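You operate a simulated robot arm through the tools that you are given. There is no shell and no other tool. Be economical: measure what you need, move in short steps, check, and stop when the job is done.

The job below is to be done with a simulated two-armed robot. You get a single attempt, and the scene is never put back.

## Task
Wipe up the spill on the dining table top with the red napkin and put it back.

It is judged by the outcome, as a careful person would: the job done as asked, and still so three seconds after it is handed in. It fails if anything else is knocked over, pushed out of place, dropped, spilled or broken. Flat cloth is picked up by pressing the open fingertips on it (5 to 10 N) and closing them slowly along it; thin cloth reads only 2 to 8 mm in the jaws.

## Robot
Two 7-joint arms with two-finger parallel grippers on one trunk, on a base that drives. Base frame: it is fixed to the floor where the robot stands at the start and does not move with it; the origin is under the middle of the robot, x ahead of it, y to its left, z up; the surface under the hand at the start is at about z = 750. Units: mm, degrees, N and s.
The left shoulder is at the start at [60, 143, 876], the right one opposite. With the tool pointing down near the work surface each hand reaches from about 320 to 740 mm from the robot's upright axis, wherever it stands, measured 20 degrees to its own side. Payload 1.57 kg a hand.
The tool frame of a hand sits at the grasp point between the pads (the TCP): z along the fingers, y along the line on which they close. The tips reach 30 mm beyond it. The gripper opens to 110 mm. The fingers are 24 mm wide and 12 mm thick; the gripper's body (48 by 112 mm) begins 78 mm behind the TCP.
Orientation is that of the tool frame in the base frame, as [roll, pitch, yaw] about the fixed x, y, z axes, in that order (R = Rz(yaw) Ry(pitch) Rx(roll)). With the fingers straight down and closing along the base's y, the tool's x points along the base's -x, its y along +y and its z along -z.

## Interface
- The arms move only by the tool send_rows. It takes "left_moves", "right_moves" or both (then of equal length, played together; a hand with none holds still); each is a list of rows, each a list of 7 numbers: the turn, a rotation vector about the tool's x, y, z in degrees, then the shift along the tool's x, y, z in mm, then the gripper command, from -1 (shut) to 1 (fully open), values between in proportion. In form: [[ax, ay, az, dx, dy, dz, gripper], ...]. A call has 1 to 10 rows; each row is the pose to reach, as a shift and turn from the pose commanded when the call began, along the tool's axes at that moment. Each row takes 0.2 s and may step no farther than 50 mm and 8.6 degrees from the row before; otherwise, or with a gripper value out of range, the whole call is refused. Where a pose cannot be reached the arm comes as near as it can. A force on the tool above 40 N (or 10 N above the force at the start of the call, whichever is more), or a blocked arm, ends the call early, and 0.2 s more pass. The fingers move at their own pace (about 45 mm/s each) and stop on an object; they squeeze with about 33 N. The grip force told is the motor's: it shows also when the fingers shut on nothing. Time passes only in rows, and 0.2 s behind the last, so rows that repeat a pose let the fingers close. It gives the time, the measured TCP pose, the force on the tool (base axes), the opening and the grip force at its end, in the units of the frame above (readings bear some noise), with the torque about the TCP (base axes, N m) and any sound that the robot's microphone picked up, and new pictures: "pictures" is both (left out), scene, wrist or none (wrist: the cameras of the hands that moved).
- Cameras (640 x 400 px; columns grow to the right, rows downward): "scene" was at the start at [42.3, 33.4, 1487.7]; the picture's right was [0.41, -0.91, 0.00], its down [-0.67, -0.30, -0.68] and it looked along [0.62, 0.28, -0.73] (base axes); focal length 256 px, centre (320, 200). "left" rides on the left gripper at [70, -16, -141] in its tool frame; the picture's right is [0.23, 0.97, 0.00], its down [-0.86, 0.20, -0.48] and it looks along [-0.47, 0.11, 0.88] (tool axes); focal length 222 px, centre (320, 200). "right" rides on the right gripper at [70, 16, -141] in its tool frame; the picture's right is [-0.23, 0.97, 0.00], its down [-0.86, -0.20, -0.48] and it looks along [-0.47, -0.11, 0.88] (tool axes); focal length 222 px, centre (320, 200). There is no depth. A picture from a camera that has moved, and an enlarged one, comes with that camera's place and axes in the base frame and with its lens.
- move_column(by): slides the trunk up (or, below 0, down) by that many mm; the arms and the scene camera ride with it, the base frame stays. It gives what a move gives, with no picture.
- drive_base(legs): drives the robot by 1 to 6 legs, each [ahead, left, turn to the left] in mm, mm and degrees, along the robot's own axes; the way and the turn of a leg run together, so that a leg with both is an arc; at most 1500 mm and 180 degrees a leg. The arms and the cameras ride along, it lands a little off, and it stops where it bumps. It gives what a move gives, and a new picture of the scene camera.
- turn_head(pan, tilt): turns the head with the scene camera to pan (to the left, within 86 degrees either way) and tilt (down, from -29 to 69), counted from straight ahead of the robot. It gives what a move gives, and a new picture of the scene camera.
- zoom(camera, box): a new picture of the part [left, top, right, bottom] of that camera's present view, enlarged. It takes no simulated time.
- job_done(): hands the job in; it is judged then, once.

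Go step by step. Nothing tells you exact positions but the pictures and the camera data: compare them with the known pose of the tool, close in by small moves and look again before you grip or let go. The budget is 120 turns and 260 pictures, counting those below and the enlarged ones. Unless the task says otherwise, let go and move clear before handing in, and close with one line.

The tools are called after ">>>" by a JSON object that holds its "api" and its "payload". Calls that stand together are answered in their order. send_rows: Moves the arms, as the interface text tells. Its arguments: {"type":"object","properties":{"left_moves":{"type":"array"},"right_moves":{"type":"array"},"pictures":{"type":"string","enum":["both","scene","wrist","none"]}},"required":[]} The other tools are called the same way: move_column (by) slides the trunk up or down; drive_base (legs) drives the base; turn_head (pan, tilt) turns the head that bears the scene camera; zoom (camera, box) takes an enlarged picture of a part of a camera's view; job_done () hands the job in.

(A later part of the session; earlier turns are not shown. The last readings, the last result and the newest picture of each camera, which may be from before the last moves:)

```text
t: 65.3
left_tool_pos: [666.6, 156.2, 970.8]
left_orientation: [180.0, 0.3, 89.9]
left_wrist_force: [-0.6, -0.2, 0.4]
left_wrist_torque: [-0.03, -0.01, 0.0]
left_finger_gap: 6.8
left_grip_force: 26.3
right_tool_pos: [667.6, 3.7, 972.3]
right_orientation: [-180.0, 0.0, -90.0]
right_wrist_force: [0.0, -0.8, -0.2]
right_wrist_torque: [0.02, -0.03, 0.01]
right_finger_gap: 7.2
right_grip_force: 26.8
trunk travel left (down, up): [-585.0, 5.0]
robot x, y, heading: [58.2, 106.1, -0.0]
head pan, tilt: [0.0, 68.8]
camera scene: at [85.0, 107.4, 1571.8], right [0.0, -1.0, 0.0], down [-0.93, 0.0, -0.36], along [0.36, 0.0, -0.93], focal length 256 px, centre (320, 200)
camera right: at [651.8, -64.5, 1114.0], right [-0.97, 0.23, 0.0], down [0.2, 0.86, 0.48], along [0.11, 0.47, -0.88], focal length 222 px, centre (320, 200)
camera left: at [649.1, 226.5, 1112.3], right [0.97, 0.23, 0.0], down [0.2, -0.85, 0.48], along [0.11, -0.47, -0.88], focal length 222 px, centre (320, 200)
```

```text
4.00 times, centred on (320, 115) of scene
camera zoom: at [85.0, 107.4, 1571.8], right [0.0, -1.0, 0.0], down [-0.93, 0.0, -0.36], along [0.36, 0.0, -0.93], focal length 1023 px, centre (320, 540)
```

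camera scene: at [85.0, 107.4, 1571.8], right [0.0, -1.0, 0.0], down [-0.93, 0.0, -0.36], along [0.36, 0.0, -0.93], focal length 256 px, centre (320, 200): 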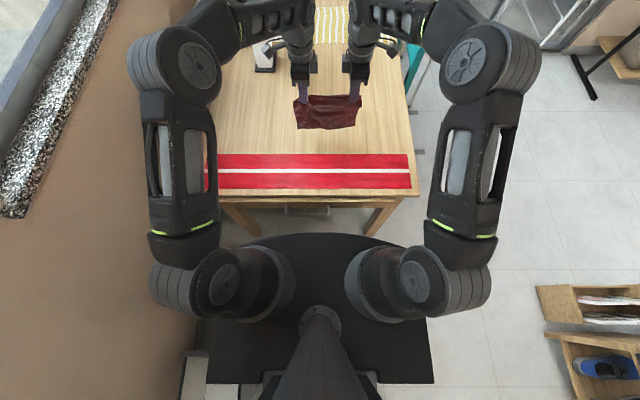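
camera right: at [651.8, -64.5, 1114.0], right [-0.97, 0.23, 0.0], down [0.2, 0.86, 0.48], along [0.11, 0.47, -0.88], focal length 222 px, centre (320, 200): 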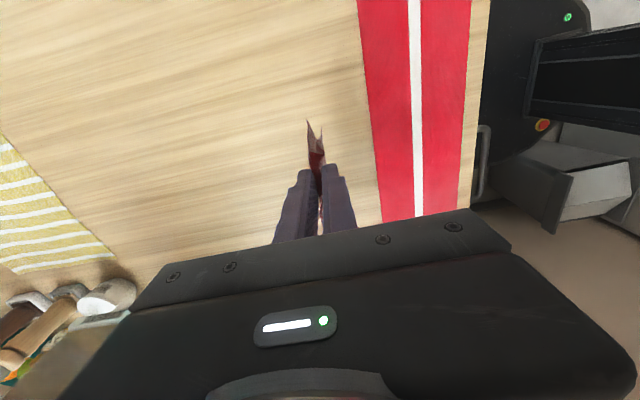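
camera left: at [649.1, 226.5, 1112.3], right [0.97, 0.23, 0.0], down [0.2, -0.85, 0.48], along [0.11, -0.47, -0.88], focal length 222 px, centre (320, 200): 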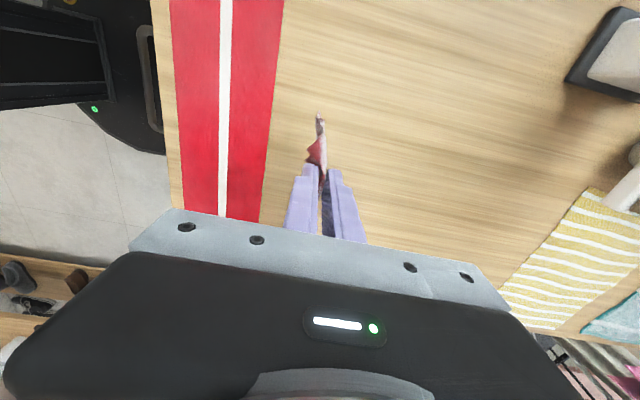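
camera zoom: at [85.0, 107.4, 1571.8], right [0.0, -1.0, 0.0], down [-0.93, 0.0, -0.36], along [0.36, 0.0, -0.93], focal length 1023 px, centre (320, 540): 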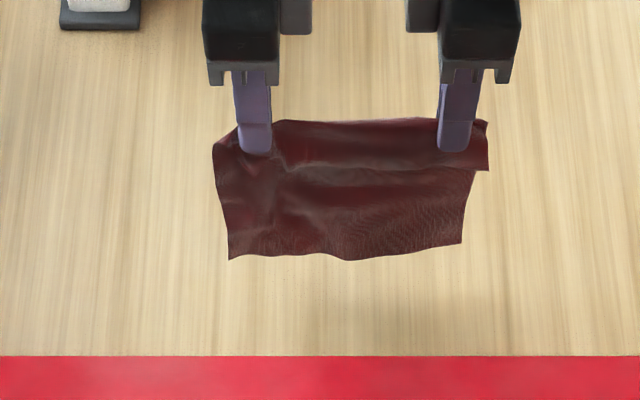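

The table is clean and the runner hasn't moved. The napkin now hangs from both hands, so I'll carry it over its old place's far edge to lay it down from far to near.

>>> {"api": "send_rows", "payload": {"left_moves": [[0, 0, 0, 13, 35, 0, -1], [0, 0, 0, 13, 70, 0, -1], [0, 0, 0, 13, 105, 0, -1], [0, 0, 0, 13, 140, 0, -1], [0, 0, 0, 13, 175, 0, -1], [0, 0, 0, 13, 200, 0, -1], [0, 0, 0, 13, 222, 0, -1], [0, 0, 0, 13, 222, 0, -1], [0, 0, 0, 13, 222, 0, -1]], "right_moves": [[0, 0, 0, -13, -35, 0, -1], [0, 0, 0, -13, -70, 0, -1], [0, 0, 0, -13, -105, 0, -1], [0, 0, 0, -13, -140, 0, -1], [0, 0, 0, -13, -175, 0, -1], [0, 0, 0, -13, -200, 0, -1], [0, 0, 0, -13, -222, 0, -1], [0, 0, 0, -13, -222, 0, -1], [0, 0, 0, -13, -222, 0, -1]]}}

>>> {"api": "zoom", "payload": {"camera": "scene", "box": [240, 30, 400, 130]}}

```text
t: 67.3
left_tool_pos: [735.7, 170.8, 970.9]
left_orientation: [-180.0, 0.2, 89.9]
left_wrist_force: [0.9, 0.5, 0.0]
left_wrist_torque: [-0.01, 0.02, 0.0]
left_finger_gap: 6.6
left_grip_force: 26.1
left hand out of reach, approached as far as the arm can: row 3, 4, 5, 6, 7, 8, 9
right_tool_pos: [737.6, 18.2, 971.1]
right_orientation: [179.9, -0.1, -90.0]
right_wrist_force: [-0.6, -0.7, -0.3]
right_wrist_torque: [0.02, 0.0, 0.02]
right_finger_gap: 7.0
right_grip_force: 26.3
right hand out of reach, approached as far as the arm can: row 3, 4, 5, 6, 7, 8, 9
trunk travel left (down, up): [-585.0, 5.0]
robot x, y, heading: [64.0, 106.6, -0.0]
head pan, tilt: [0.0, 68.8]
camera scene: at [86.1, 107.5, 1571.9], right [0.0, -1.0, 0.0], down [-0.93, 0.0, -0.36], along [0.36, 0.0, -0.93], focal length 256 px, centre (320, 200)
camera right: at [722.3, -50.9, 1113.2], right [-0.97, 0.23, 0.0], down [0.2, 0.86, 0.48], along [0.11, 0.47, -0.88], focal length 222 px, centre (320, 200)
camera left: at [719.6, 240.6, 1111.6], right [0.97, 0.23, 0.0], down [0.2, -0.85, 0.48], along [0.11, -0.47, -0.88], focal length 222 px, centre (320, 200)
```

scene: 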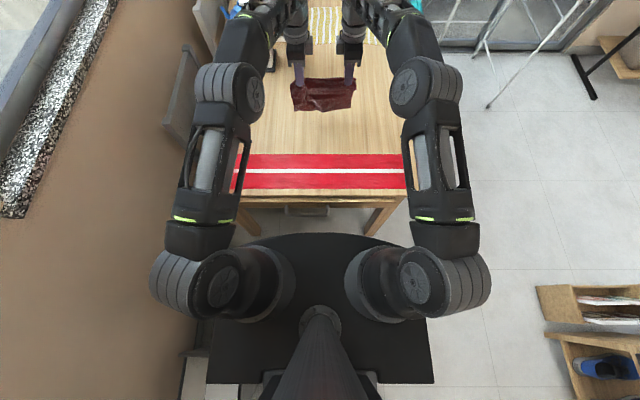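
right: 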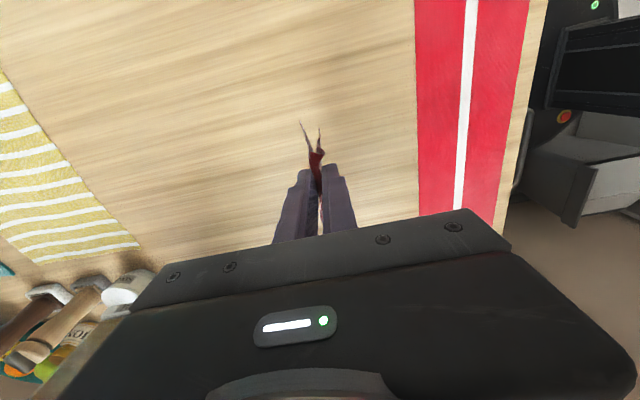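
left: 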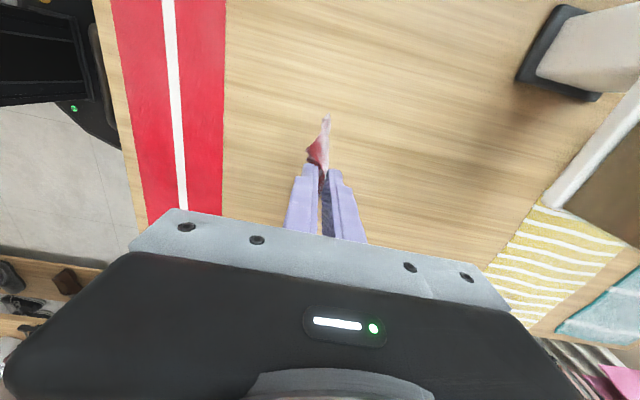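

```text
4.00 times, centred on (320, 80) of scene
camera zoom: at [86.1, 107.5, 1571.9], right [0.0, -1.0, 0.0], down [-0.93, 0.0, -0.36], along [0.36, 0.0, -0.93], focal length 1023 px, centre (320, 680)
```

zoom: 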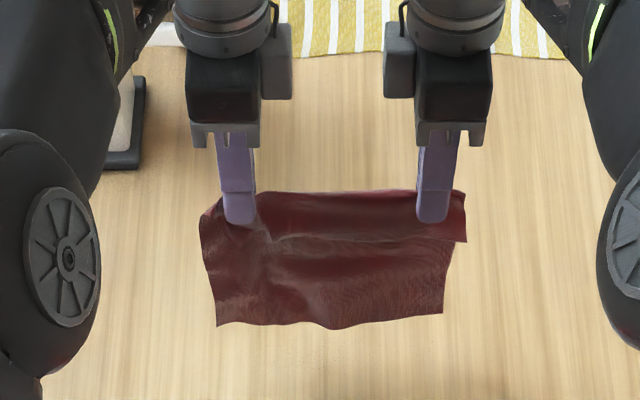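

The straight-down hands reach only x≈736 at this height. Tilting the fingers forward extends the reach, so I'll tilt both by about 42° and see where they arrive.

>>> {"api": "send_rows", "payload": {"left_moves": [[-8.5, 0, 0, 0, 0, 0, -1], [-17, 0, 0, 0, 0, 0, -1], [-25.5, 0, 0, 0, 0, 0, -1], [-34, 0, 0, 0, 0, 0, -1], [-42.5, 0, 0, 0, 0, 0, -1]], "right_moves": [[8.5, 0, 0, 0, 0, 0, -1], [17, 0, 0, 0, 0, 0, -1], [25.5, 0, 0, 0, 0, 0, -1], [34, 0, 0, 0, 0, 0, -1], [42.5, 0, 0, 0, 0, 0, -1]], "pictures": "scene"}}

```text
t: 68.5
left_tool_pos: [736.0, 172.1, 973.2]
left_orientation: [137.5, 0.4, 89.7]
left_wrist_force: [-0.4, -0.3, -0.3]
left_wrist_torque: [-0.04, 0.0, 0.0]
left_finger_gap: 6.8
left_grip_force: 26.4
right_tool_pos: [737.0, 18.1, 971.4]
right_orientation: [-137.5, -0.2, -89.8]
right_wrist_force: [0.1, 0.4, 0.4]
right_wrist_torque: [0.02, 0.0, 0.0]
right_finger_gap: 7.2
right_grip_force: 26.4
trunk travel left (down, up): [-585.0, 5.0]
robot x, y, heading: [62.7, 108.4, -0.2]
head pan, tilt: [0.0, 68.8]
camera scene: at [84.5, 108.1, 1572.0], right [0.0, -1.0, 0.0], down [-0.93, 0.0, -0.36], along [0.36, 0.0, -0.93], focal length 256 px, centre (320, 200)
```

scene: 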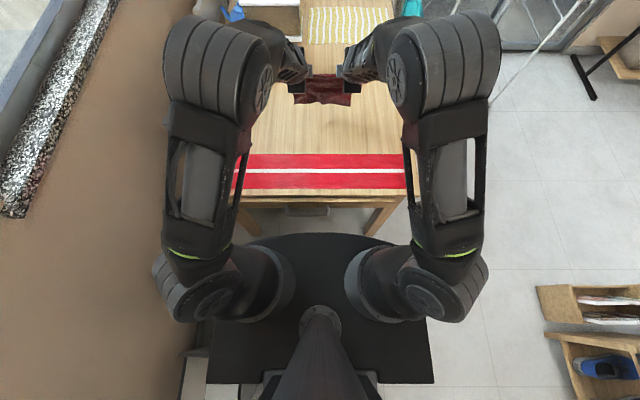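

The tilt works with fingers forward-down. Now I'll shift both hands 150 mm ahead at the same height.

>>> {"api": "send_rows", "payload": {"left_moves": [[0, 0, 0, 0, 22.1, 20.3, -1], [0, 0, 0, 0, 44.2, 40.6, -1], [0, 0, 0, 0, 66.4, 60.8, -1], [0, 0, 0, 0, 88.5, 81.1, -1], [0, 0, 0, 0, 110.6, 101.4, -1], [0, 0, 0, 0, 110.6, 101.4, -1]], "right_moves": [[0, 0, 0, 0, -22.1, 20.3, -1], [0, 0, 0, 0, -44.2, 40.6, -1], [0, 0, 0, 0, -66.4, 60.8, -1], [0, 0, 0, 0, -88.5, 81.1, -1], [0, 0, 0, 0, -110.6, 101.4, -1], [0, 0, 0, 0, -110.6, 101.4, -1]]}}

>>> {"api": "turn_head", "payload": {"pan": 0, "tilt": 50}}

```text
t: 69.9
left_tool_pos: [887.1, 171.8, 969.8]
left_orientation: [137.5, 0.3, 89.9]
left_wrist_force: [-0.4, -0.4, -0.8]
left_wrist_torque: [-0.03, -0.01, -0.02]
left_finger_gap: 6.4
left_grip_force: 26.4
right_tool_pos: [887.9, 15.9, 971.3]
right_orientation: [-137.5, -0.1, -89.9]
right_wrist_force: [0.0, 0.7, -0.7]
right_wrist_torque: [0.02, -0.02, -0.01]
right_finger_gap: 6.9
right_grip_force: 26.0
trunk travel left (down, up): [-585.0, 5.0]
robot x, y, heading: [60.1, 107.1, -0.0]
head pan, tilt: [0.0, 68.8]
camera scene: at [84.9, 107.5, 1572.0], right [0.0, -1.0, 0.0], down [-0.93, 0.0, -0.36], along [0.36, 0.0, -0.93], focal length 256 px, centre (320, 200)
camera right: at [781.3, -52.1, 1064.4], right [-0.72, 0.23, -0.66], down [-0.18, 0.86, 0.49], along [0.67, 0.47, -0.57], focal length 222 px, centre (320, 200)
camera left: at [778.5, 241.3, 1064.1], right [0.72, 0.23, 0.66], down [-0.18, -0.85, 0.49], along [0.67, -0.47, -0.57], focal length 222 px, centre (320, 200)
```

scene: 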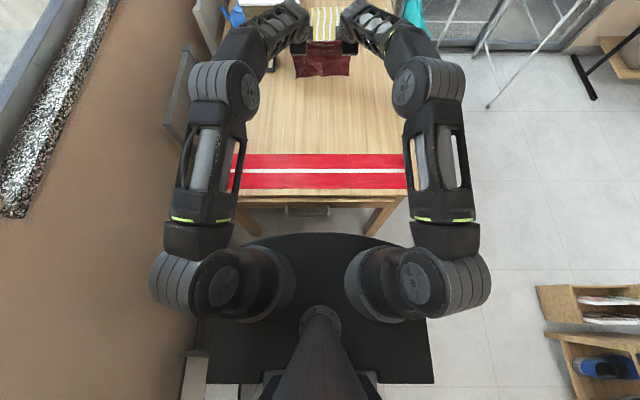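
right: 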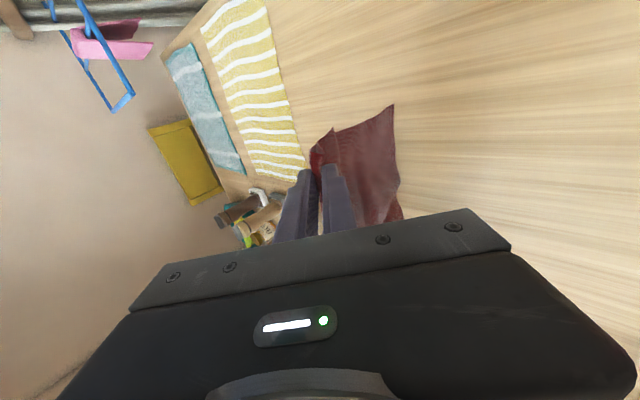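
left: 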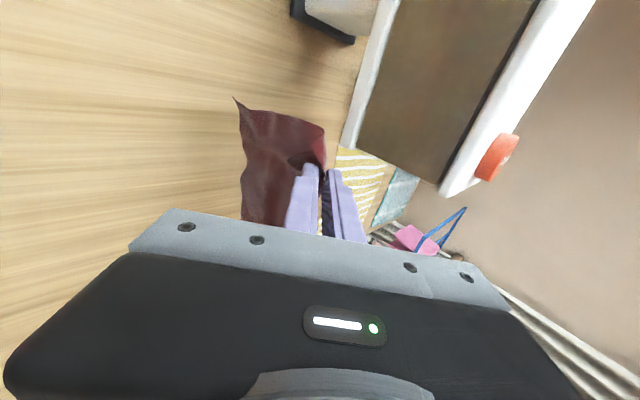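

```text
t: 70.7
left_tool_pos: [886.6, 170.5, 970.9]
left_orientation: [137.6, 0.3, 89.9]
left_wrist_force: [0.6, 0.2, -0.5]
left_wrist_torque: [-0.01, 0.02, -0.01]
left_finger_gap: 6.6
left_grip_force: 25.5
right_tool_pos: [888.3, 16.6, 970.7]
right_orientation: [-137.5, -0.1, -89.9]
right_wrist_force: [-0.1, 0.4, 0.2]
right_wrist_torque: [0.0, -0.01, 0.04]
right_finger_gap: 6.9
right_grip_force: 26.1
trunk travel left (down, up): [-585.0, 5.0]
robot x, y, heading: [59.6, 104.2, -0.1]
head pan, tilt: [0.0, 50.0]
camera scene: at [107.1, 107.5, 1593.8], right [0.0, -1.0, 0.0], down [-0.77, 0.0, -0.64], along [0.64, 0.0, -0.77], focal length 256 px, centre (320, 200)
```

scene: 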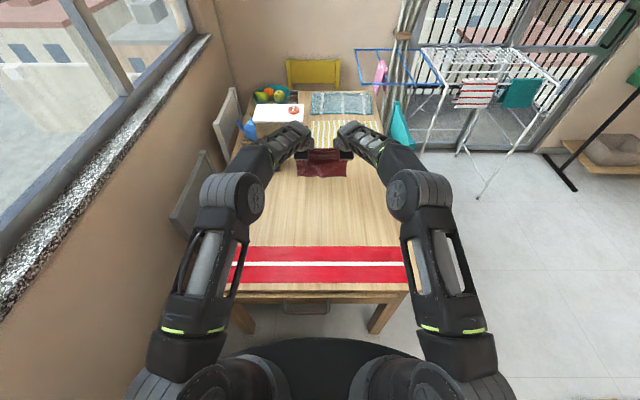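

The hands are over the far edge. I'll lower until the cloth's bottom touches, then keep lowering while drawing back and straightening the fingers.

>>> {"api": "send_rows", "payload": {"left_moves": [[0, 0, 0, 0, -14.5, 12.4, -1], [0, 0, 0, 0, -33, 25.2, -1], [4.5, 0, 0, 0, -49.7, 28.3, -1], [9.5, 0, 0, 0, -68.2, 29.5, -1], [14.5, 0, 0, 0, -86.9, 30.9, -1], [18.5, 0, 0, 0, -106, 32.5, -1], [22.5, 0, 0, 0, -125.3, 34.1, -1]], "right_moves": [[0, 0, 0, 0, 14.5, 12.4, -1], [0, 0, 0, 0, 33, 25.2, -1], [-4.5, 0, 0, 0, 49.7, 28.3, -1], [-9.5, 0, 0, 0, 68.2, 29.5, -1], [-14.5, 0, 0, 0, 86.9, 30.9, -1], [-18.5, 0, 0, 0, 106, 32.5, -1], [-22.5, 0, 0, 0, 125.3, 34.1, -1]]}}

```text
t: 72.3
left_tool_pos: [817.6, 171.7, 859.5]
left_orientation: [160.1, 0.3, 89.8]
left_wrist_force: [-0.1, -1.0, 0.0]
left_wrist_torque: [0.0, -0.02, 0.06]
left_finger_gap: 6.6
left_grip_force: 26.4
right_tool_pos: [819.5, 17.7, 861.3]
right_orientation: [-160.2, 0.0, -90.0]
right_wrist_force: [-0.1, 0.6, 0.3]
right_wrist_torque: [0.0, 0.01, -0.02]
right_finger_gap: 7.0
right_grip_force: 26.5
trunk travel left (down, up): [-585.0, 5.0]
robot x, y, heading: [55.8, 104.8, 0.2]
head pan, tilt: [0.0, 50.0]
camera scene: at [107.6, 107.5, 1593.8], right [0.0, -1.0, 0.0], down [-0.77, 0.0, -0.64], along [0.64, 0.0, -0.77], focal length 256 px, centre (320, 200)
camera right: at [756.7, -51.4, 989.0], right [-0.92, 0.23, -0.33], down [0.02, 0.86, 0.52], along [0.4, 0.47, -0.79], focal length 222 px, centre (320, 200)
camera left: at [753.2, 241.6, 987.4], right [0.92, 0.23, 0.33], down [0.02, -0.85, 0.52], along [0.4, -0.47, -0.79], focal length 222 px, centre (320, 200)
```

scene: 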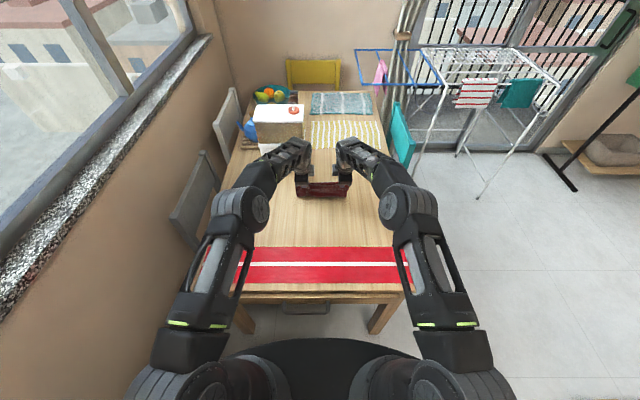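
right: 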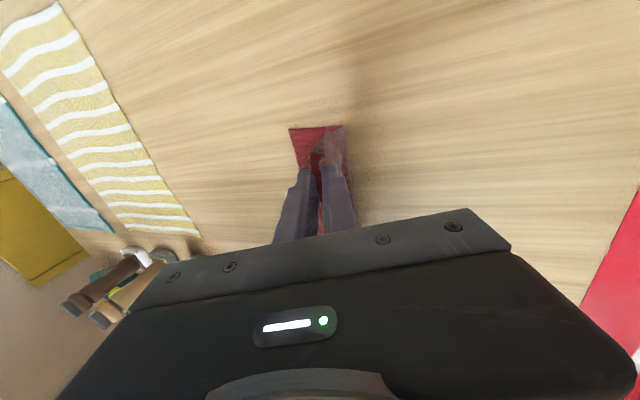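
left: 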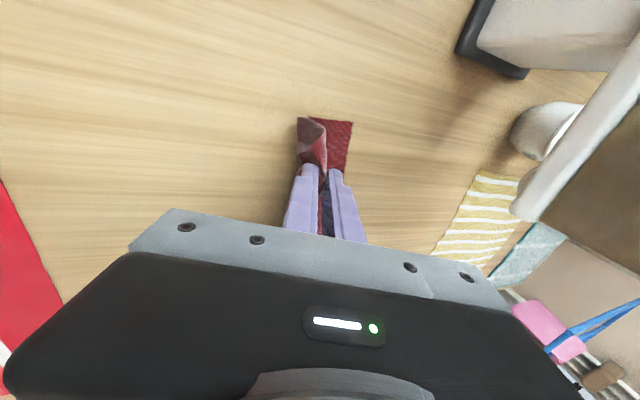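

The cloth is being laid well: its far edge is at x≈888 with the right y span. I'll continue down and back to the table.

>>> {"api": "send_rows", "payload": {"left_moves": [[2.8, 0, 0, 0, -15.3, 8.3, -1], [5.6, 0, 0, 0, -30.6, 16.6, -1], [8.5, 0, 0, 0, -45.9, 24.9, -1], [11.3, 0, 0, 0, -61.2, 33.2, -1], [14.2, 0, 0, 0, -76.5, 41.5, -1], [17, 0, 0, 0, -91.8, 49.8, -1]], "right_moves": [[-2.8, 0, 0, 0, 15.3, 8.3, -1], [-5.6, 0, 0, 0, 30.6, 16.6, -1], [-8.5, 0, 0, 0, 45.9, 24.9, -1], [-11.3, 0, 0, 0, 61.2, 33.2, -1], [-14.2, 0, 0, 0, 76.5, 41.5, -1], [-17, 0, 0, 0, 91.8, 49.8, -1]]}}

```text
t: 73.7
left_tool_pos: [749.4, 170.3, 782.7]
left_orientation: [177.1, 0.2, 89.9]
left_wrist_force: [-0.4, 0.0, 0.4]
left_wrist_torque: [-0.01, -0.02, 0.0]
left_finger_gap: 6.7
left_grip_force: 25.6
right_tool_pos: [750.9, 16.0, 781.4]
right_orientation: [-176.9, -0.1, -90.1]
right_wrist_force: [0.1, 0.3, 0.3]
right_wrist_torque: [0.04, 0.0, 0.0]
right_finger_gap: 7.3
right_grip_force: 26.0
trunk travel left (down, up): [-585.0, 5.0]
robot x, y, heading: [61.7, 104.8, 0.0]
head pan, tilt: [0.0, 50.0]
camera scene: at [107.4, 107.4, 1593.9], right [0.0, -1.0, 0.0], down [-0.77, 0.0, -0.64], along [0.64, 0.0, -0.77], focal length 256 px, centre (320, 200)
camera right: at [728.0, -52.4, 923.4], right [-0.97, 0.23, -0.05], down [0.17, 0.86, 0.49], along [0.15, 0.47, -0.87], focal length 222 px, centre (320, 200)
camera left: at [724.5, 240.1, 922.5], right [0.97, 0.23, 0.05], down [0.17, -0.85, 0.49], along [0.15, -0.47, -0.87], focal length 222 px, centre (320, 200)
```

scene: 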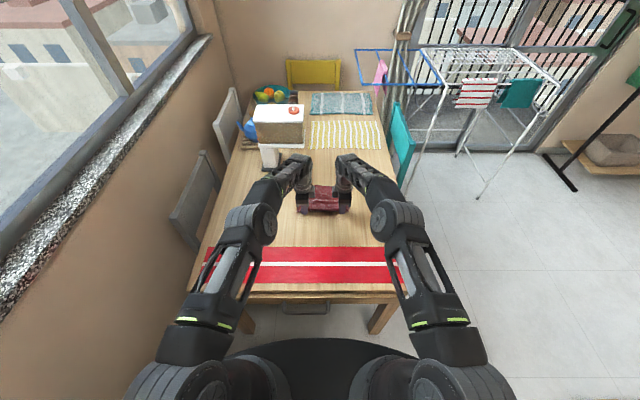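
right: 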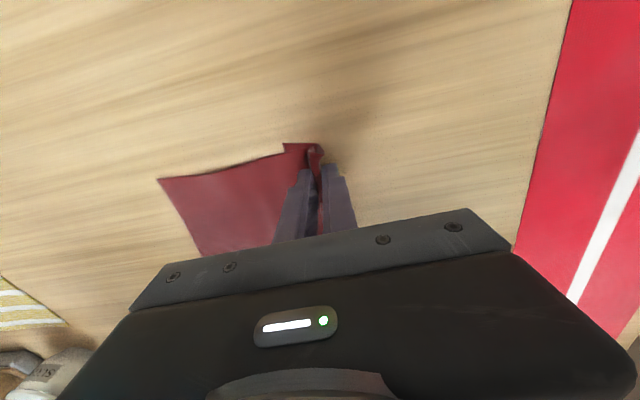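
left: 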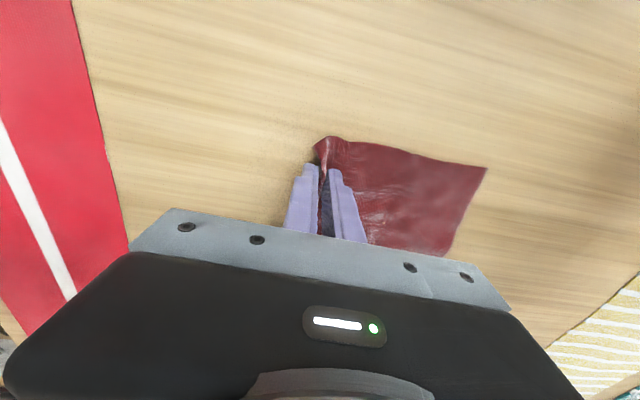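

The body of the napkin lies flat with the far edge in place. I'll check how the near flap lies.

>>> {"api": "zoom", "payload": {"camera": "scene", "box": [280, 170, 376, 230]}}

>>> {"api": "zoom", "payload": {"camera": "left", "box": [240, 90, 520, 265]}}

```text
6.67 times, centred on (328, 200) of scene
camera zoom: at [107.4, 107.4, 1593.9], right [0.0, -1.0, 0.0], down [-0.77, 0.0, -0.64], along [0.64, 0.0, -0.77], focal length 1706 px, centre (267, 200)
```

zoom: 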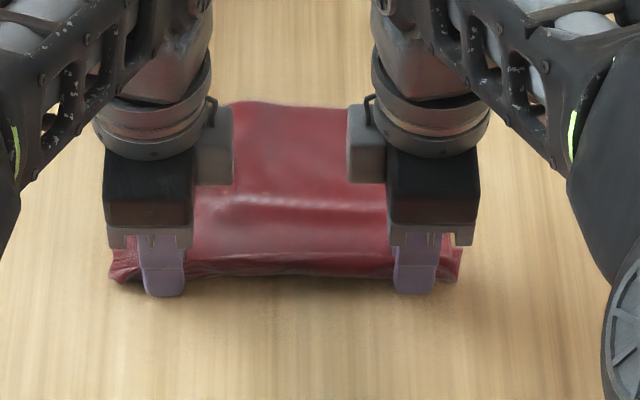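

```text
2.29 times, centred on (380, 178) of left
camera zoom: at [724.5, 240.1, 922.5], right [0.97, 0.23, 0.05], down [0.17, -0.85, 0.49], along [0.15, -0.47, -0.87], focal length 508 px, centre (183, 251)
```

zoom: 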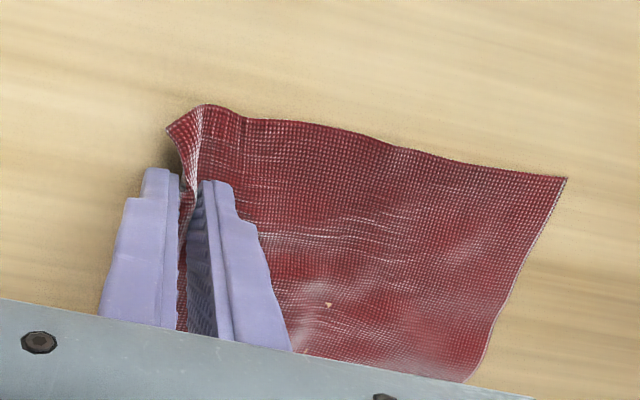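

The near flap (about 30 mm) is tucked under. I'll lift the held edge so the flap hangs free, then lower while moving ahead so that it trails out toward the robot.

>>> {"api": "send_rows", "payload": {"left_moves": [[0, 0, 0, 0, 0, -25, -1], [0, 0, 0, 0, 0, -50, -1], [0, 0, 0, 0, -5, -50, -1], [0, 0, 0, 0, 10, -42, -1], [0, 0, 0, 0, 22, -33, -1], [0, 0, 0, 0, 34, -24, -1], [0, 0, 0, 0, 45, -15, -1], [0, 0, 0, 0, 55, -8, -1], [0, 0, 0, 0, 58, -4, -1]], "right_moves": [[0, 0, 0, 0, 0, -25, -1], [0, 0, 0, 0, 0, -50, -1], [0, 0, 0, 0, 5, -50, -1], [0, 0, 0, 0, -10, -42, -1], [0, 0, 0, 0, -22, -33, -1], [0, 0, 0, 0, -34, -24, -1], [0, 0, 0, 0, -45, -15, -1], [0, 0, 0, 0, -55, -8, -1], [0, 0, 0, 0, -58, -4, -1]], "pictures": "wrist"}}

>>> {"api": "zoom", "payload": {"camera": "scene", "box": [280, 170, 376, 230]}}

```text
t: 75.7
left_tool_pos: [756.6, 164.9, 805.3]
left_orientation: [177.0, 0.3, 89.9]
left_wrist_force: [-0.1, 0.8, 0.0]
left_wrist_torque: [0.02, -0.03, -0.02]
left_finger_gap: 6.7
left_grip_force: 26.1
left hand out of reach, approached as far as the arm can: row 5, 6, 7, 8, 9
right_tool_pos: [764.4, 14.8, 815.2]
right_orientation: [-177.0, 0.0, -90.0]
right_wrist_force: [0.4, -0.2, -0.7]
right_wrist_torque: [0.06, 0.0, -0.01]
right_finger_gap: 7.2
right_grip_force: 26.8
right hand out of reach, approached as far as the arm can: row 5, 6, 7, 8, 9
trunk travel left (down, up): [-585.0, 5.0]
robot x, y, heading: [60.6, 107.8, -0.0]
head pan, tilt: [0.0, 50.0]
camera right: at [741.1, -54.0, 956.2], right [-0.97, 0.23, -0.05], down [0.17, 0.86, 0.49], along [0.15, 0.47, -0.87], focal length 222 px, centre (320, 200)
camera left: at [732.5, 235.2, 945.9], right [0.97, 0.23, 0.05], down [0.17, -0.85, 0.49], along [0.15, -0.47, -0.87], focal length 222 px, centre (320, 200)
```

right: 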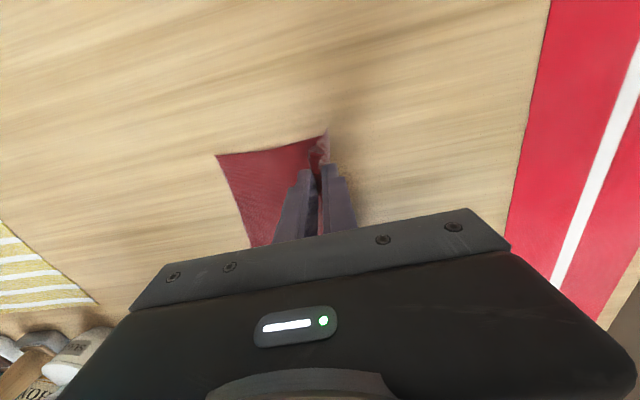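
left: 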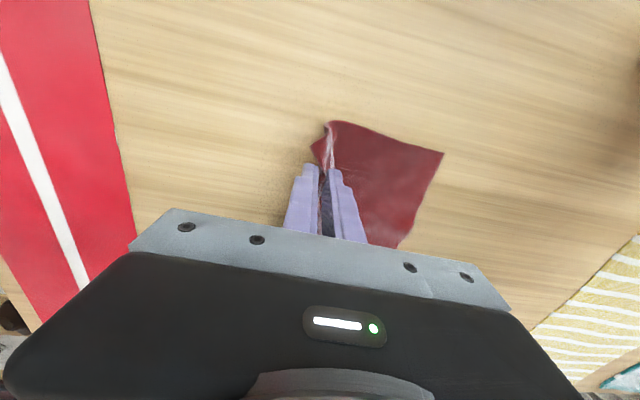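

```text
6.67 times, centred on (328, 200) of scene
camera zoom: at [107.3, 107.6, 1593.8], right [0.0, -1.0, 0.0], down [-0.77, 0.0, -0.64], along [0.64, 0.0, -0.77], focal length 1706 px, centre (267, 200)
```

zoom: 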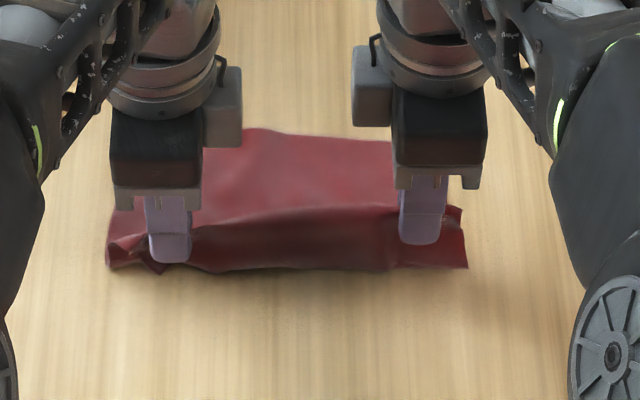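

The flap now hangs on the near side, but the hands hit their reach limit. I'll tilt the fingers forward 20° while finishing the ahead-and-down motion.

>>> {"api": "send_rows", "payload": {"left_moves": [[-6, 0, 0, 0, 5, 2, -1], [-12, 0, 0, 0, 10, 6, -1], [-17, 0, 0, 0, 15, 12, -1], [-20, 0, 0, 0, 20, 17, -1], [-20, 0, 0, 0, 22, 21.8, -1]], "right_moves": [[6, 0, 0, 0, -3, 6, -1], [12, 0, 0, 0, -6, 14, -1], [17, 0, 0, 0, -9, 21, -1], [20, 0, 0, 0, -12, 27, -1], [20, 0, 0, 0, -14, 31.3, -1]], "pictures": "wrist"}}

>>> {"api": "zoom", "payload": {"camera": "scene", "box": [280, 170, 376, 230]}}

```text
t: 76.9
left_tool_pos: [780.5, 165.3, 787.4]
left_orientation: [157.0, 0.3, 89.9]
left_wrist_force: [0.1, 0.4, -0.6]
left_wrist_torque: [0.02, 0.02, 0.0]
left_finger_gap: 6.7
left_grip_force: 25.8
right_tool_pos: [780.4, 15.3, 785.6]
right_orientation: [-156.8, 0.0, -90.0]
right_wrist_force: [-0.6, -0.3, 7.9]
right_wrist_torque: [-0.04, 0.05, -0.01]
right_finger_gap: 6.6
right_grip_force: 26.4
trunk travel left (down, up): [-585.0, 5.0]
robot x, y, heading: [60.5, 109.3, 0.1]
head pan, tilt: [0.0, 50.0]
camera right: at [710.6, -53.7, 909.5], right [-0.9, 0.23, -0.38], down [-0.01, 0.86, 0.52], along [0.45, 0.47, -0.76], focal length 222 px, centre (320, 200)
camera left: at [709.0, 235.0, 909.5], right [0.9, 0.23, 0.38], down [-0.01, -0.85, 0.52], along [0.44, -0.47, -0.76], focal length 222 px, centre (320, 200)
```

right: 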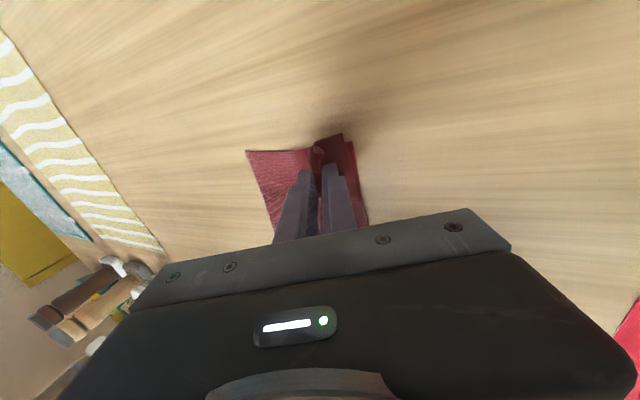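
left: 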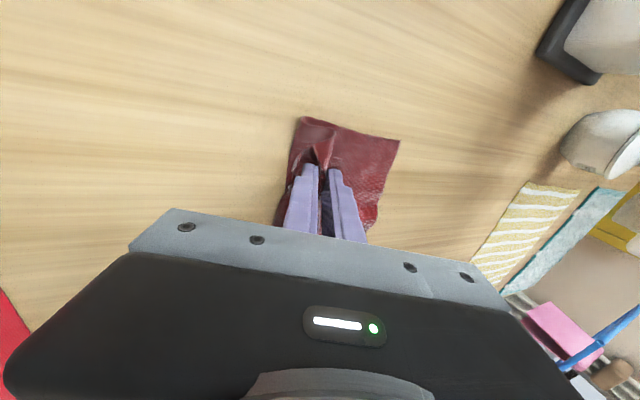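

```text
6.67 times, centred on (328, 200) of scene
camera zoom: at [105.9, 107.6, 1594.1], right [0.0, -1.0, 0.0], down [-0.77, 0.0, -0.64], along [0.64, 0.0, -0.77], focal length 1706 px, centre (267, 200)
```

zoom: 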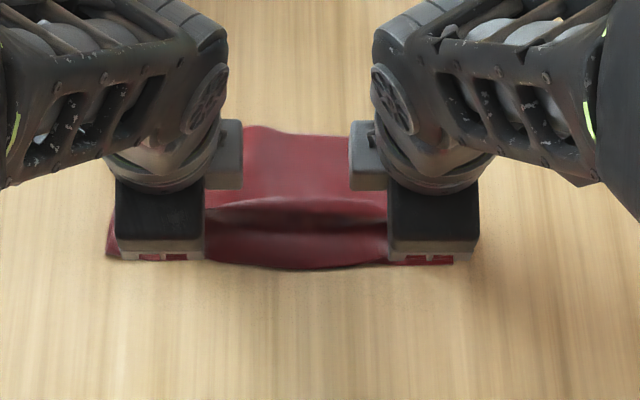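

The flap now lies on the near side, with only the held ridge left. I'll open the fingers gently and lift away.

>>> {"api": "send_rows", "payload": {"left_moves": [[0, 0, 0, 0, 0, 0, -0.8], [0, 0, 0, 0, 0, 0, -0.6], [0, 0, 0, 0, 0, 0, -0.4], [0, 0, 0, 0, 0, -10, -0.3], [0, 0, 0, 0, 0, -40, -0.3], [0, 0, 0, 0, 0, -85, -0.3], [0, 0, 0, 0, 0, -130, -0.3]], "right_moves": [[0, 0, 0, 0, 0, 0, -0.8], [0, 0, 0, 0, 0, 0, -0.6], [0, 0, 0, 0, 0, 0, -0.4], [0, 0, 0, 0, 0, -10, -0.3], [0, 0, 0, 0, 0, -40, -0.3], [0, 0, 0, 0, 0, -85, -0.3], [0, 0, 0, 0, 0, -130, -0.3]]}}

>>> {"api": "zoom", "payload": {"camera": "left", "box": [200, 50, 520, 250]}}

```text
t: 78.5
left_tool_pos: [728.3, 164.5, 906.1]
left_orientation: [157.0, 0.3, 89.9]
left_wrist_force: [0.0, 0.4, -0.1]
left_wrist_torque: [0.02, -0.01, 0.01]
left_finger_gap: 38.7
left_grip_force: 0.2
right_tool_pos: [727.6, 14.1, 903.5]
right_orientation: [-157.0, -0.1, -90.0]
right_wrist_force: [0.3, 0.5, 0.5]
right_wrist_torque: [-0.04, 0.01, 0.04]
right_finger_gap: 38.7
right_grip_force: 0.1
trunk travel left (down, up): [-585.0, 5.0]
robot x, y, heading: [63.8, 106.7, 0.1]
head pan, tilt: [0.0, 50.0]
camera scene: at [104.9, 107.5, 1593.8], right [0.0, -1.0, 0.0], down [-0.77, 0.0, -0.64], along [0.64, 0.0, -0.77], focal length 256 px, centre (320, 200)
camera right: at [658.1, -54.7, 1028.0], right [-0.9, 0.23, -0.38], down [0.0, 0.86, 0.52], along [0.44, 0.47, -0.77], focal length 222 px, centre (320, 200)
camera left: at [657.3, 234.7, 1030.3], right [0.9, 0.23, 0.38], down [0.0, -0.85, 0.52], along [0.44, -0.47, -0.76], focal length 222 px, centre (320, 200)
```

scene: 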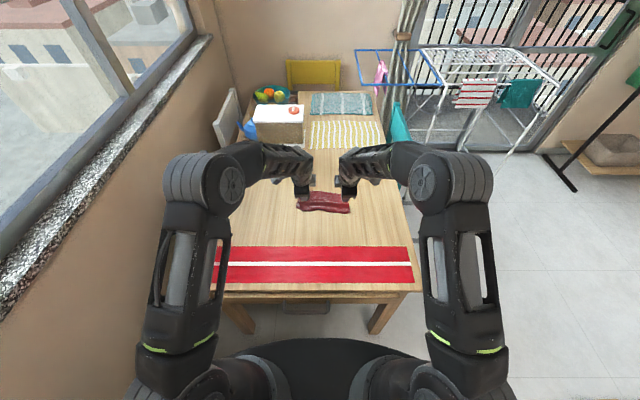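
right: 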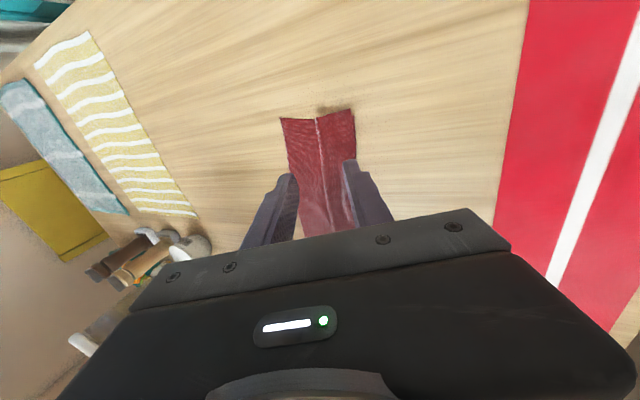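
left: 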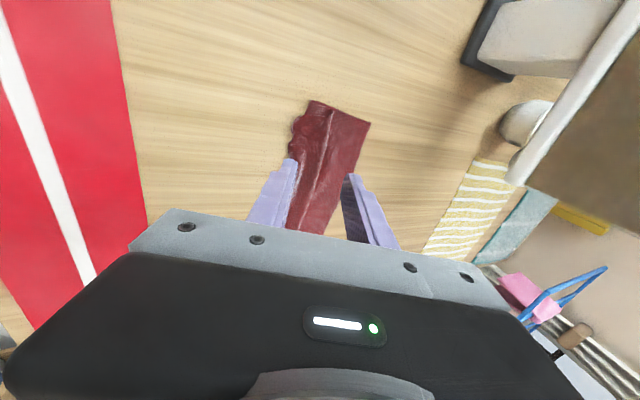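

```text
2.00 times, centred on (360, 150) of left
camera zoom: at [657.3, 234.7, 1030.3], right [0.9, 0.23, 0.38], down [0.0, -0.85, 0.52], along [0.44, -0.47, -0.76], focal length 444 px, centre (240, 300)
```

zoom: 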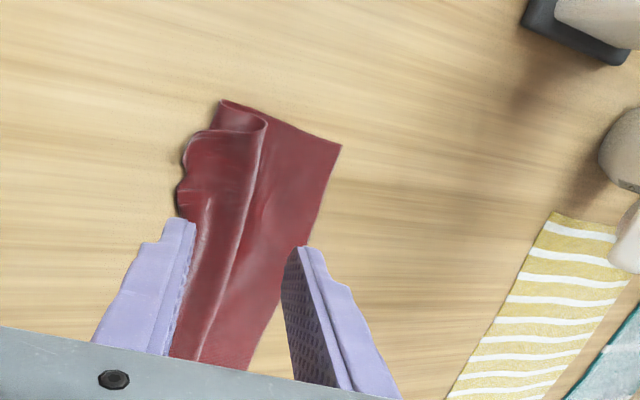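

>>> {"api": "zoom", "payload": {"camera": "scene", "box": [280, 175, 360, 225]}}

```text
8.00 times, centred on (320, 200) of scene
camera zoom: at [104.9, 107.5, 1593.8], right [0.0, -1.0, 0.0], down [-0.77, 0.0, -0.64], along [0.64, 0.0, -0.77], focal length 2047 px, centre (320, 200)
```

zoom: 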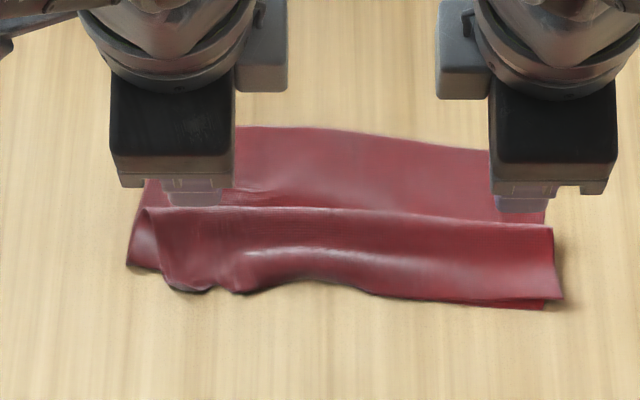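

The release left a Z-fold: a near panel (x 740–795) overlaps the body. I'll straighten the fingers upright above the near edge and look closely, to take just that edge and draw it back out.

>>> {"api": "send_rows", "payload": {"left_moves": [[8, 0, 0, 0, 0, 0, -0.3], [16, 0, 0, 0, 0, 0, -0.3], [23, 0, 0, 0, 0, 0, -0.3]], "right_moves": [[-8, 0, 0, 0, 0, 0, -0.3], [-16, 0, 0, 0, 0, 0, -0.3], [-23, 0, 0, 0, 0, 0, -0.3]], "pictures": "wrist"}}

>>> {"api": "zoom", "payload": {"camera": "left", "box": [240, 80, 440, 205]}}

>>> {"api": "zoom", "payload": {"camera": "right", "box": [200, 80, 400, 205]}}

```text
t: 79.3
left_tool_pos: [730.6, 165.7, 904.6]
left_orientation: [-179.8, 0.4, 89.9]
left_wrist_force: [-0.2, -1.5, 0.9]
left_wrist_torque: [0.01, 0.02, 0.0]
left_finger_gap: 38.5
left_grip_force: 0.1
right_tool_pos: [730.7, 15.6, 902.1]
right_orientation: [179.8, 0.0, -89.9]
right_wrist_force: [-0.4, -0.6, 0.7]
right_wrist_torque: [-0.02, 0.01, -0.02]
right_finger_gap: 38.6
right_grip_force: 0.2
trunk travel left (down, up): [-585.0, 5.0]
robot x, y, heading: [58.3, 104.7, 0.1]
head pan, tilt: [0.0, 50.0]
camera right: at [715.0, -54.2, 1044.3], right [-0.97, 0.23, 0.0], down [0.2, 0.86, 0.48], along [0.1, 0.47, -0.88], focal length 222 px, centre (320, 200)
camera left: at [714.1, 235.4, 1045.8], right [0.97, 0.22, -0.01], down [0.2, -0.85, 0.48], along [0.1, -0.47, -0.88], focal length 222 px, centre (320, 200)
```

right: 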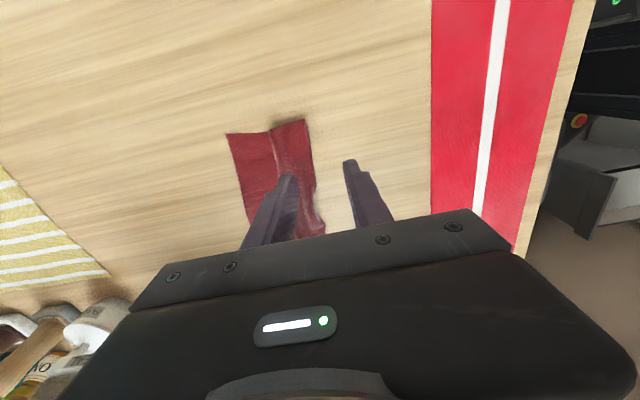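
left: 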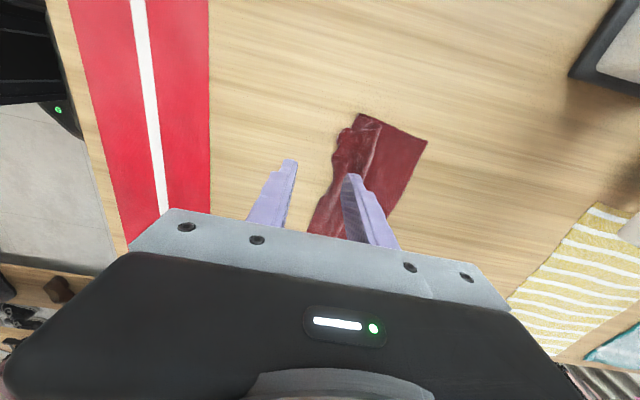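

```text
3.20 times, centred on (340, 142) of left
camera zoom: at [714.1, 235.4, 1045.8], right [0.97, 0.22, -0.01], down [0.2, -0.85, 0.48], along [0.1, -0.47, -0.88], focal length 711 px, centre (256, 384)
```

zoom: 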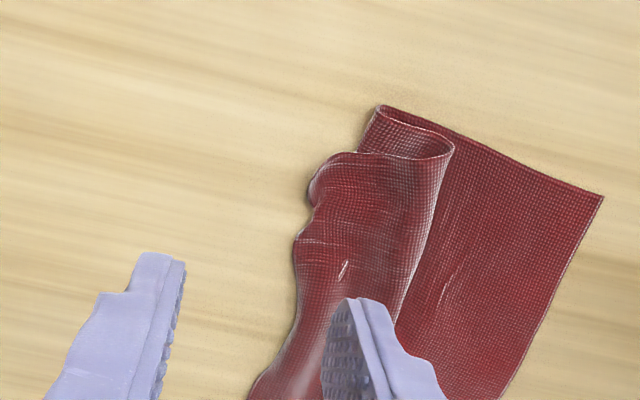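

```text
3.20 times, centred on (300, 142) of right
camera zoom: at [715.0, -54.2, 1044.3], right [-0.97, 0.23, 0.0], down [0.2, 0.86, 0.48], along [0.1, 0.47, -0.88], focal length 711 px, centre (384, 384)
```

zoom: 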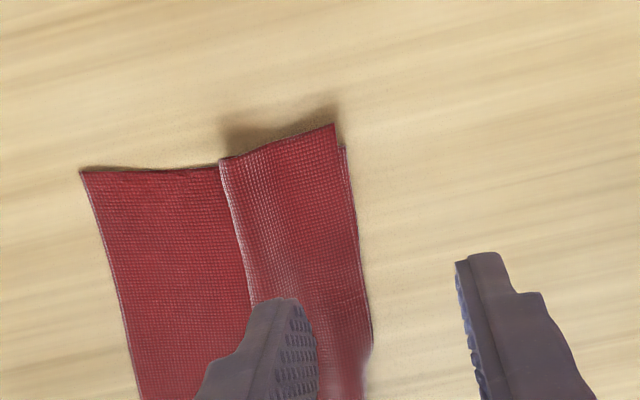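

The Z-fold is confirmed: the near edge lies on top at x≈740–750, and the crest is at x≈790–805. I'll press closed fingertips lightly on that top panel and drag it back toward the robot to unfold it.

>>> {"api": "send_rows", "payload": {"left_moves": [[-4, 0, 0, -5, 10, 35, -1], [-8, 0, 0, -10, 20, 70, -1], [-12, 0, 0, -15, 29, 100, -1], [-12, 0, 0, -15, 29, 112, -1], [-12, 0, 0, -15, 29, 117, -1]], "right_moves": [[4, 0, 0, -2, -8, 35, -1], [8, 0, 0, -3, -16, 70, -1], [12, 0, 0, -4, -23, 100, -1], [12, 0, 0, -4, -23, 111, -1], [12, 0, 0, -4, -23, 116, -1]], "pictures": "wrist"}}

```text
t: 80.5
left_tool_pos: [757.9, 150.1, 788.2]
left_orientation: [168.1, 0.4, 89.9]
left_wrist_force: [-0.5, 0.3, 0.2]
left_wrist_torque: [-0.03, 0.0, 0.0]
left_finger_gap: 0.0
left_grip_force: 21.3
right_tool_pos: [753.7, 20.0, 787.0]
right_orientation: [-168.1, -0.1, -90.1]
right_wrist_force: [0.0, 0.4, 0.7]
right_wrist_torque: [0.02, 0.04, 0.03]
right_finger_gap: 0.0
right_grip_force: 21.3
trunk travel left (down, up): [-585.0, 5.0]
robot x, y, heading: [57.5, 106.7, -0.3]
head pan, tilt: [0.0, 50.0]
camera right: at [708.0, -50.0, 922.4], right [-0.95, 0.23, -0.2], down [0.1, 0.86, 0.51], along [0.29, 0.47, -0.84], focal length 222 px, centre (320, 200)
camera left: at [712.4, 220.1, 922.5], right [0.95, 0.23, 0.2], down [0.09, -0.85, 0.51], along [0.29, -0.47, -0.83], focal length 222 px, centre (320, 200)
```

right: 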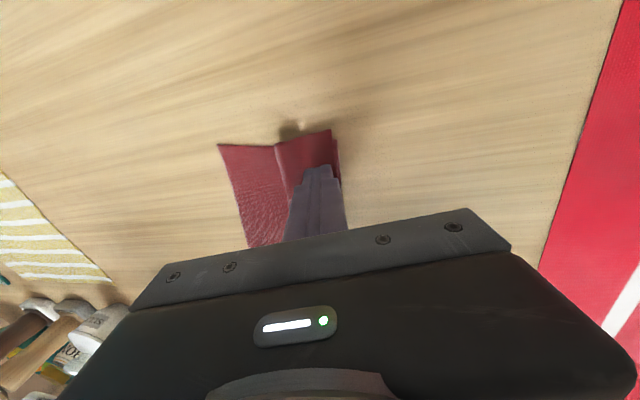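
left: 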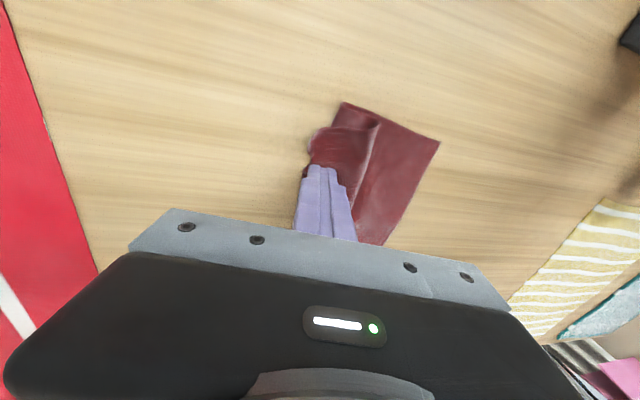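

>>> {"api": "send_rows", "payload": {"left_moves": [[0, 0, 0, 0, -0.8, 4, -1], [0, 0, 0, 0, -1.5, 7, -1]], "right_moves": [[0, 0, 0, 0, 0.8, 4, -1], [0, 0, 0, 0, 1.5, 6, -1]], "pictures": "none"}}

```text
t: 81.1
left_tool_pos: [759.6, 150.5, 782.4]
left_orientation: [167.9, 0.3, 89.9]
left_wrist_force: [-1.1, -0.3, 8.2]
left_wrist_torque: [0.07, 0.03, -0.04]
left_finger_gap: 0.1
left_grip_force: 20.8
right_tool_pos: [753.1, 20.2, 783.2]
right_orientation: [-167.8, 0.0, -90.0]
right_wrist_force: [-0.7, 0.1, 9.1]
right_wrist_torque: [-0.01, 0.06, -0.03]
right_finger_gap: 0.0
right_grip_force: 21.0
trunk travel left (down, up): [-585.0, 5.0]
robot x, y, heading: [62.2, 105.7, -0.1]
head pan, tilt: [0.0, 50.0]
```

About 8–9 N on each. I'll drag 30 mm back and look.

>>> {"api": "send_rows", "payload": {"left_moves": [[0, 0, 0, 0, -9.8, -2.1, -1], [0, 0, 0, 0, -19.6, -4.2, -1], [0, 0, 0, 0, -29.3, -6.2, -1]], "right_moves": [[0, 0, 0, 0, 9.8, -2.1, -1], [0, 0, 0, 0, 19.6, -4.2, -1], [0, 0, 0, 0, 29.3, -6.2, -1]], "pictures": "wrist"}}

```text
t: 81.9
left_tool_pos: [728.4, 149.5, 783.2]
left_orientation: [167.9, 0.3, 89.9]
left_wrist_force: [3.0, -0.4, 11.7]
left_wrist_torque: [0.04, -0.09, -0.02]
left_finger_gap: 0.1
left_grip_force: 21.5
right_tool_pos: [722.5, 18.6, 782.9]
right_orientation: [-167.7, 0.0, -90.0]
right_wrist_force: [2.3, 0.3, 16.2]
right_wrist_torque: [-0.04, -0.03, -0.02]
right_finger_gap: 0.0
right_grip_force: 21.0
trunk travel left (down, up): [-585.0, 5.0]
robot x, y, heading: [58.9, 107.4, -0.1]
head pan, tilt: [0.0, 50.0]
camera right: at [677.2, -50.5, 918.5], right [-0.95, 0.23, -0.21], down [0.09, 0.86, 0.51], along [0.29, 0.47, -0.84], focal length 222 px, centre (320, 200)
camera left: at [681.5, 220.6, 917.0], right [0.95, 0.23, 0.2], down [0.09, -0.85, 0.51], along [0.29, -0.47, -0.83], focal length 222 px, centre (320, 200)
```

right: 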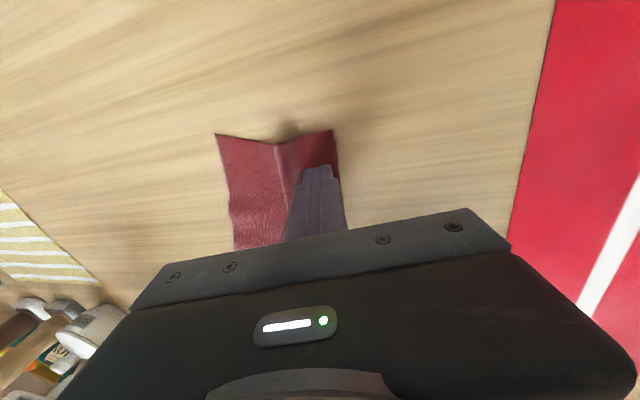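
left: 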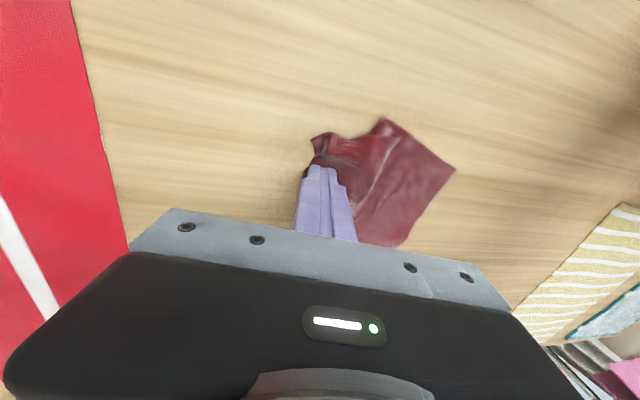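

On the left the panel unfolded a bit, but on the right the whole napkin slid. I'll lift off and look at the whole napkin before choosing a better grip.

>>> {"api": "send_rows", "payload": {"left_moves": [[0, 0, 0, 0, 0, -30, -1], [0, 0, 0, 20, 0, -70, -1], [0, 0, 0, 50, -20, -100, -1], [0, 0, 0, 80, -50, -120, -1], [0, 0, 0, 100, -80, -140, -1]], "right_moves": [[0, 0, 0, 0, 0, -30, -1], [0, 0, 0, 20, 0, -70, -1], [0, 0, 0, 50, 20, -100, -1], [0, 0, 0, 80, 50, -120, -1], [0, 0, 0, 100, 80, -140, -1]], "pictures": "scene"}}

>>> {"api": "zoom", "payload": {"camera": "scene", "box": [272, 165, 368, 225]}}

```text
t: 83.1
left_tool_pos: [620.2, 252.3, 900.2]
left_orientation: [168.1, 0.3, 89.9]
left_wrist_force: [-0.7, 0.3, 0.0]
left_wrist_torque: [0.04, -0.02, -0.01]
left_finger_gap: 0.0
left_grip_force: 21.5
right_tool_pos: [613.4, -81.9, 903.2]
right_orientation: [-168.0, 0.0, -90.1]
right_wrist_force: [0.7, 0.2, -0.6]
right_wrist_torque: [0.03, 0.0, 0.0]
right_finger_gap: 0.0
right_grip_force: 21.0
trunk travel left (down, up): [-585.0, 5.0]
robot x, y, heading: [61.7, 108.0, 0.1]
head pan, tilt: [0.0, 50.0]
camera scene: at [104.7, 107.5, 1593.9], right [0.0, -1.0, 0.0], down [-0.77, 0.0, -0.64], along [0.64, 0.0, -0.77], focal length 256 px, centre (320, 200)
```

scene: 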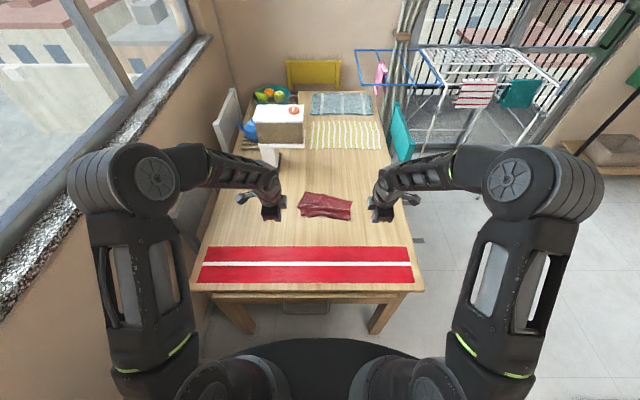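

```text
6.67 times, centred on (320, 195) of scene
camera zoom: at [104.7, 107.5, 1593.9], right [0.0, -1.0, 0.0], down [-0.77, 0.0, -0.64], along [0.64, 0.0, -0.77], focal length 1706 px, centre (320, 233)
```

zoom: 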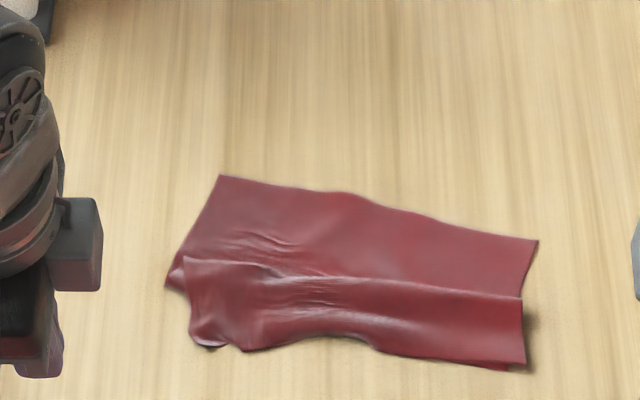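

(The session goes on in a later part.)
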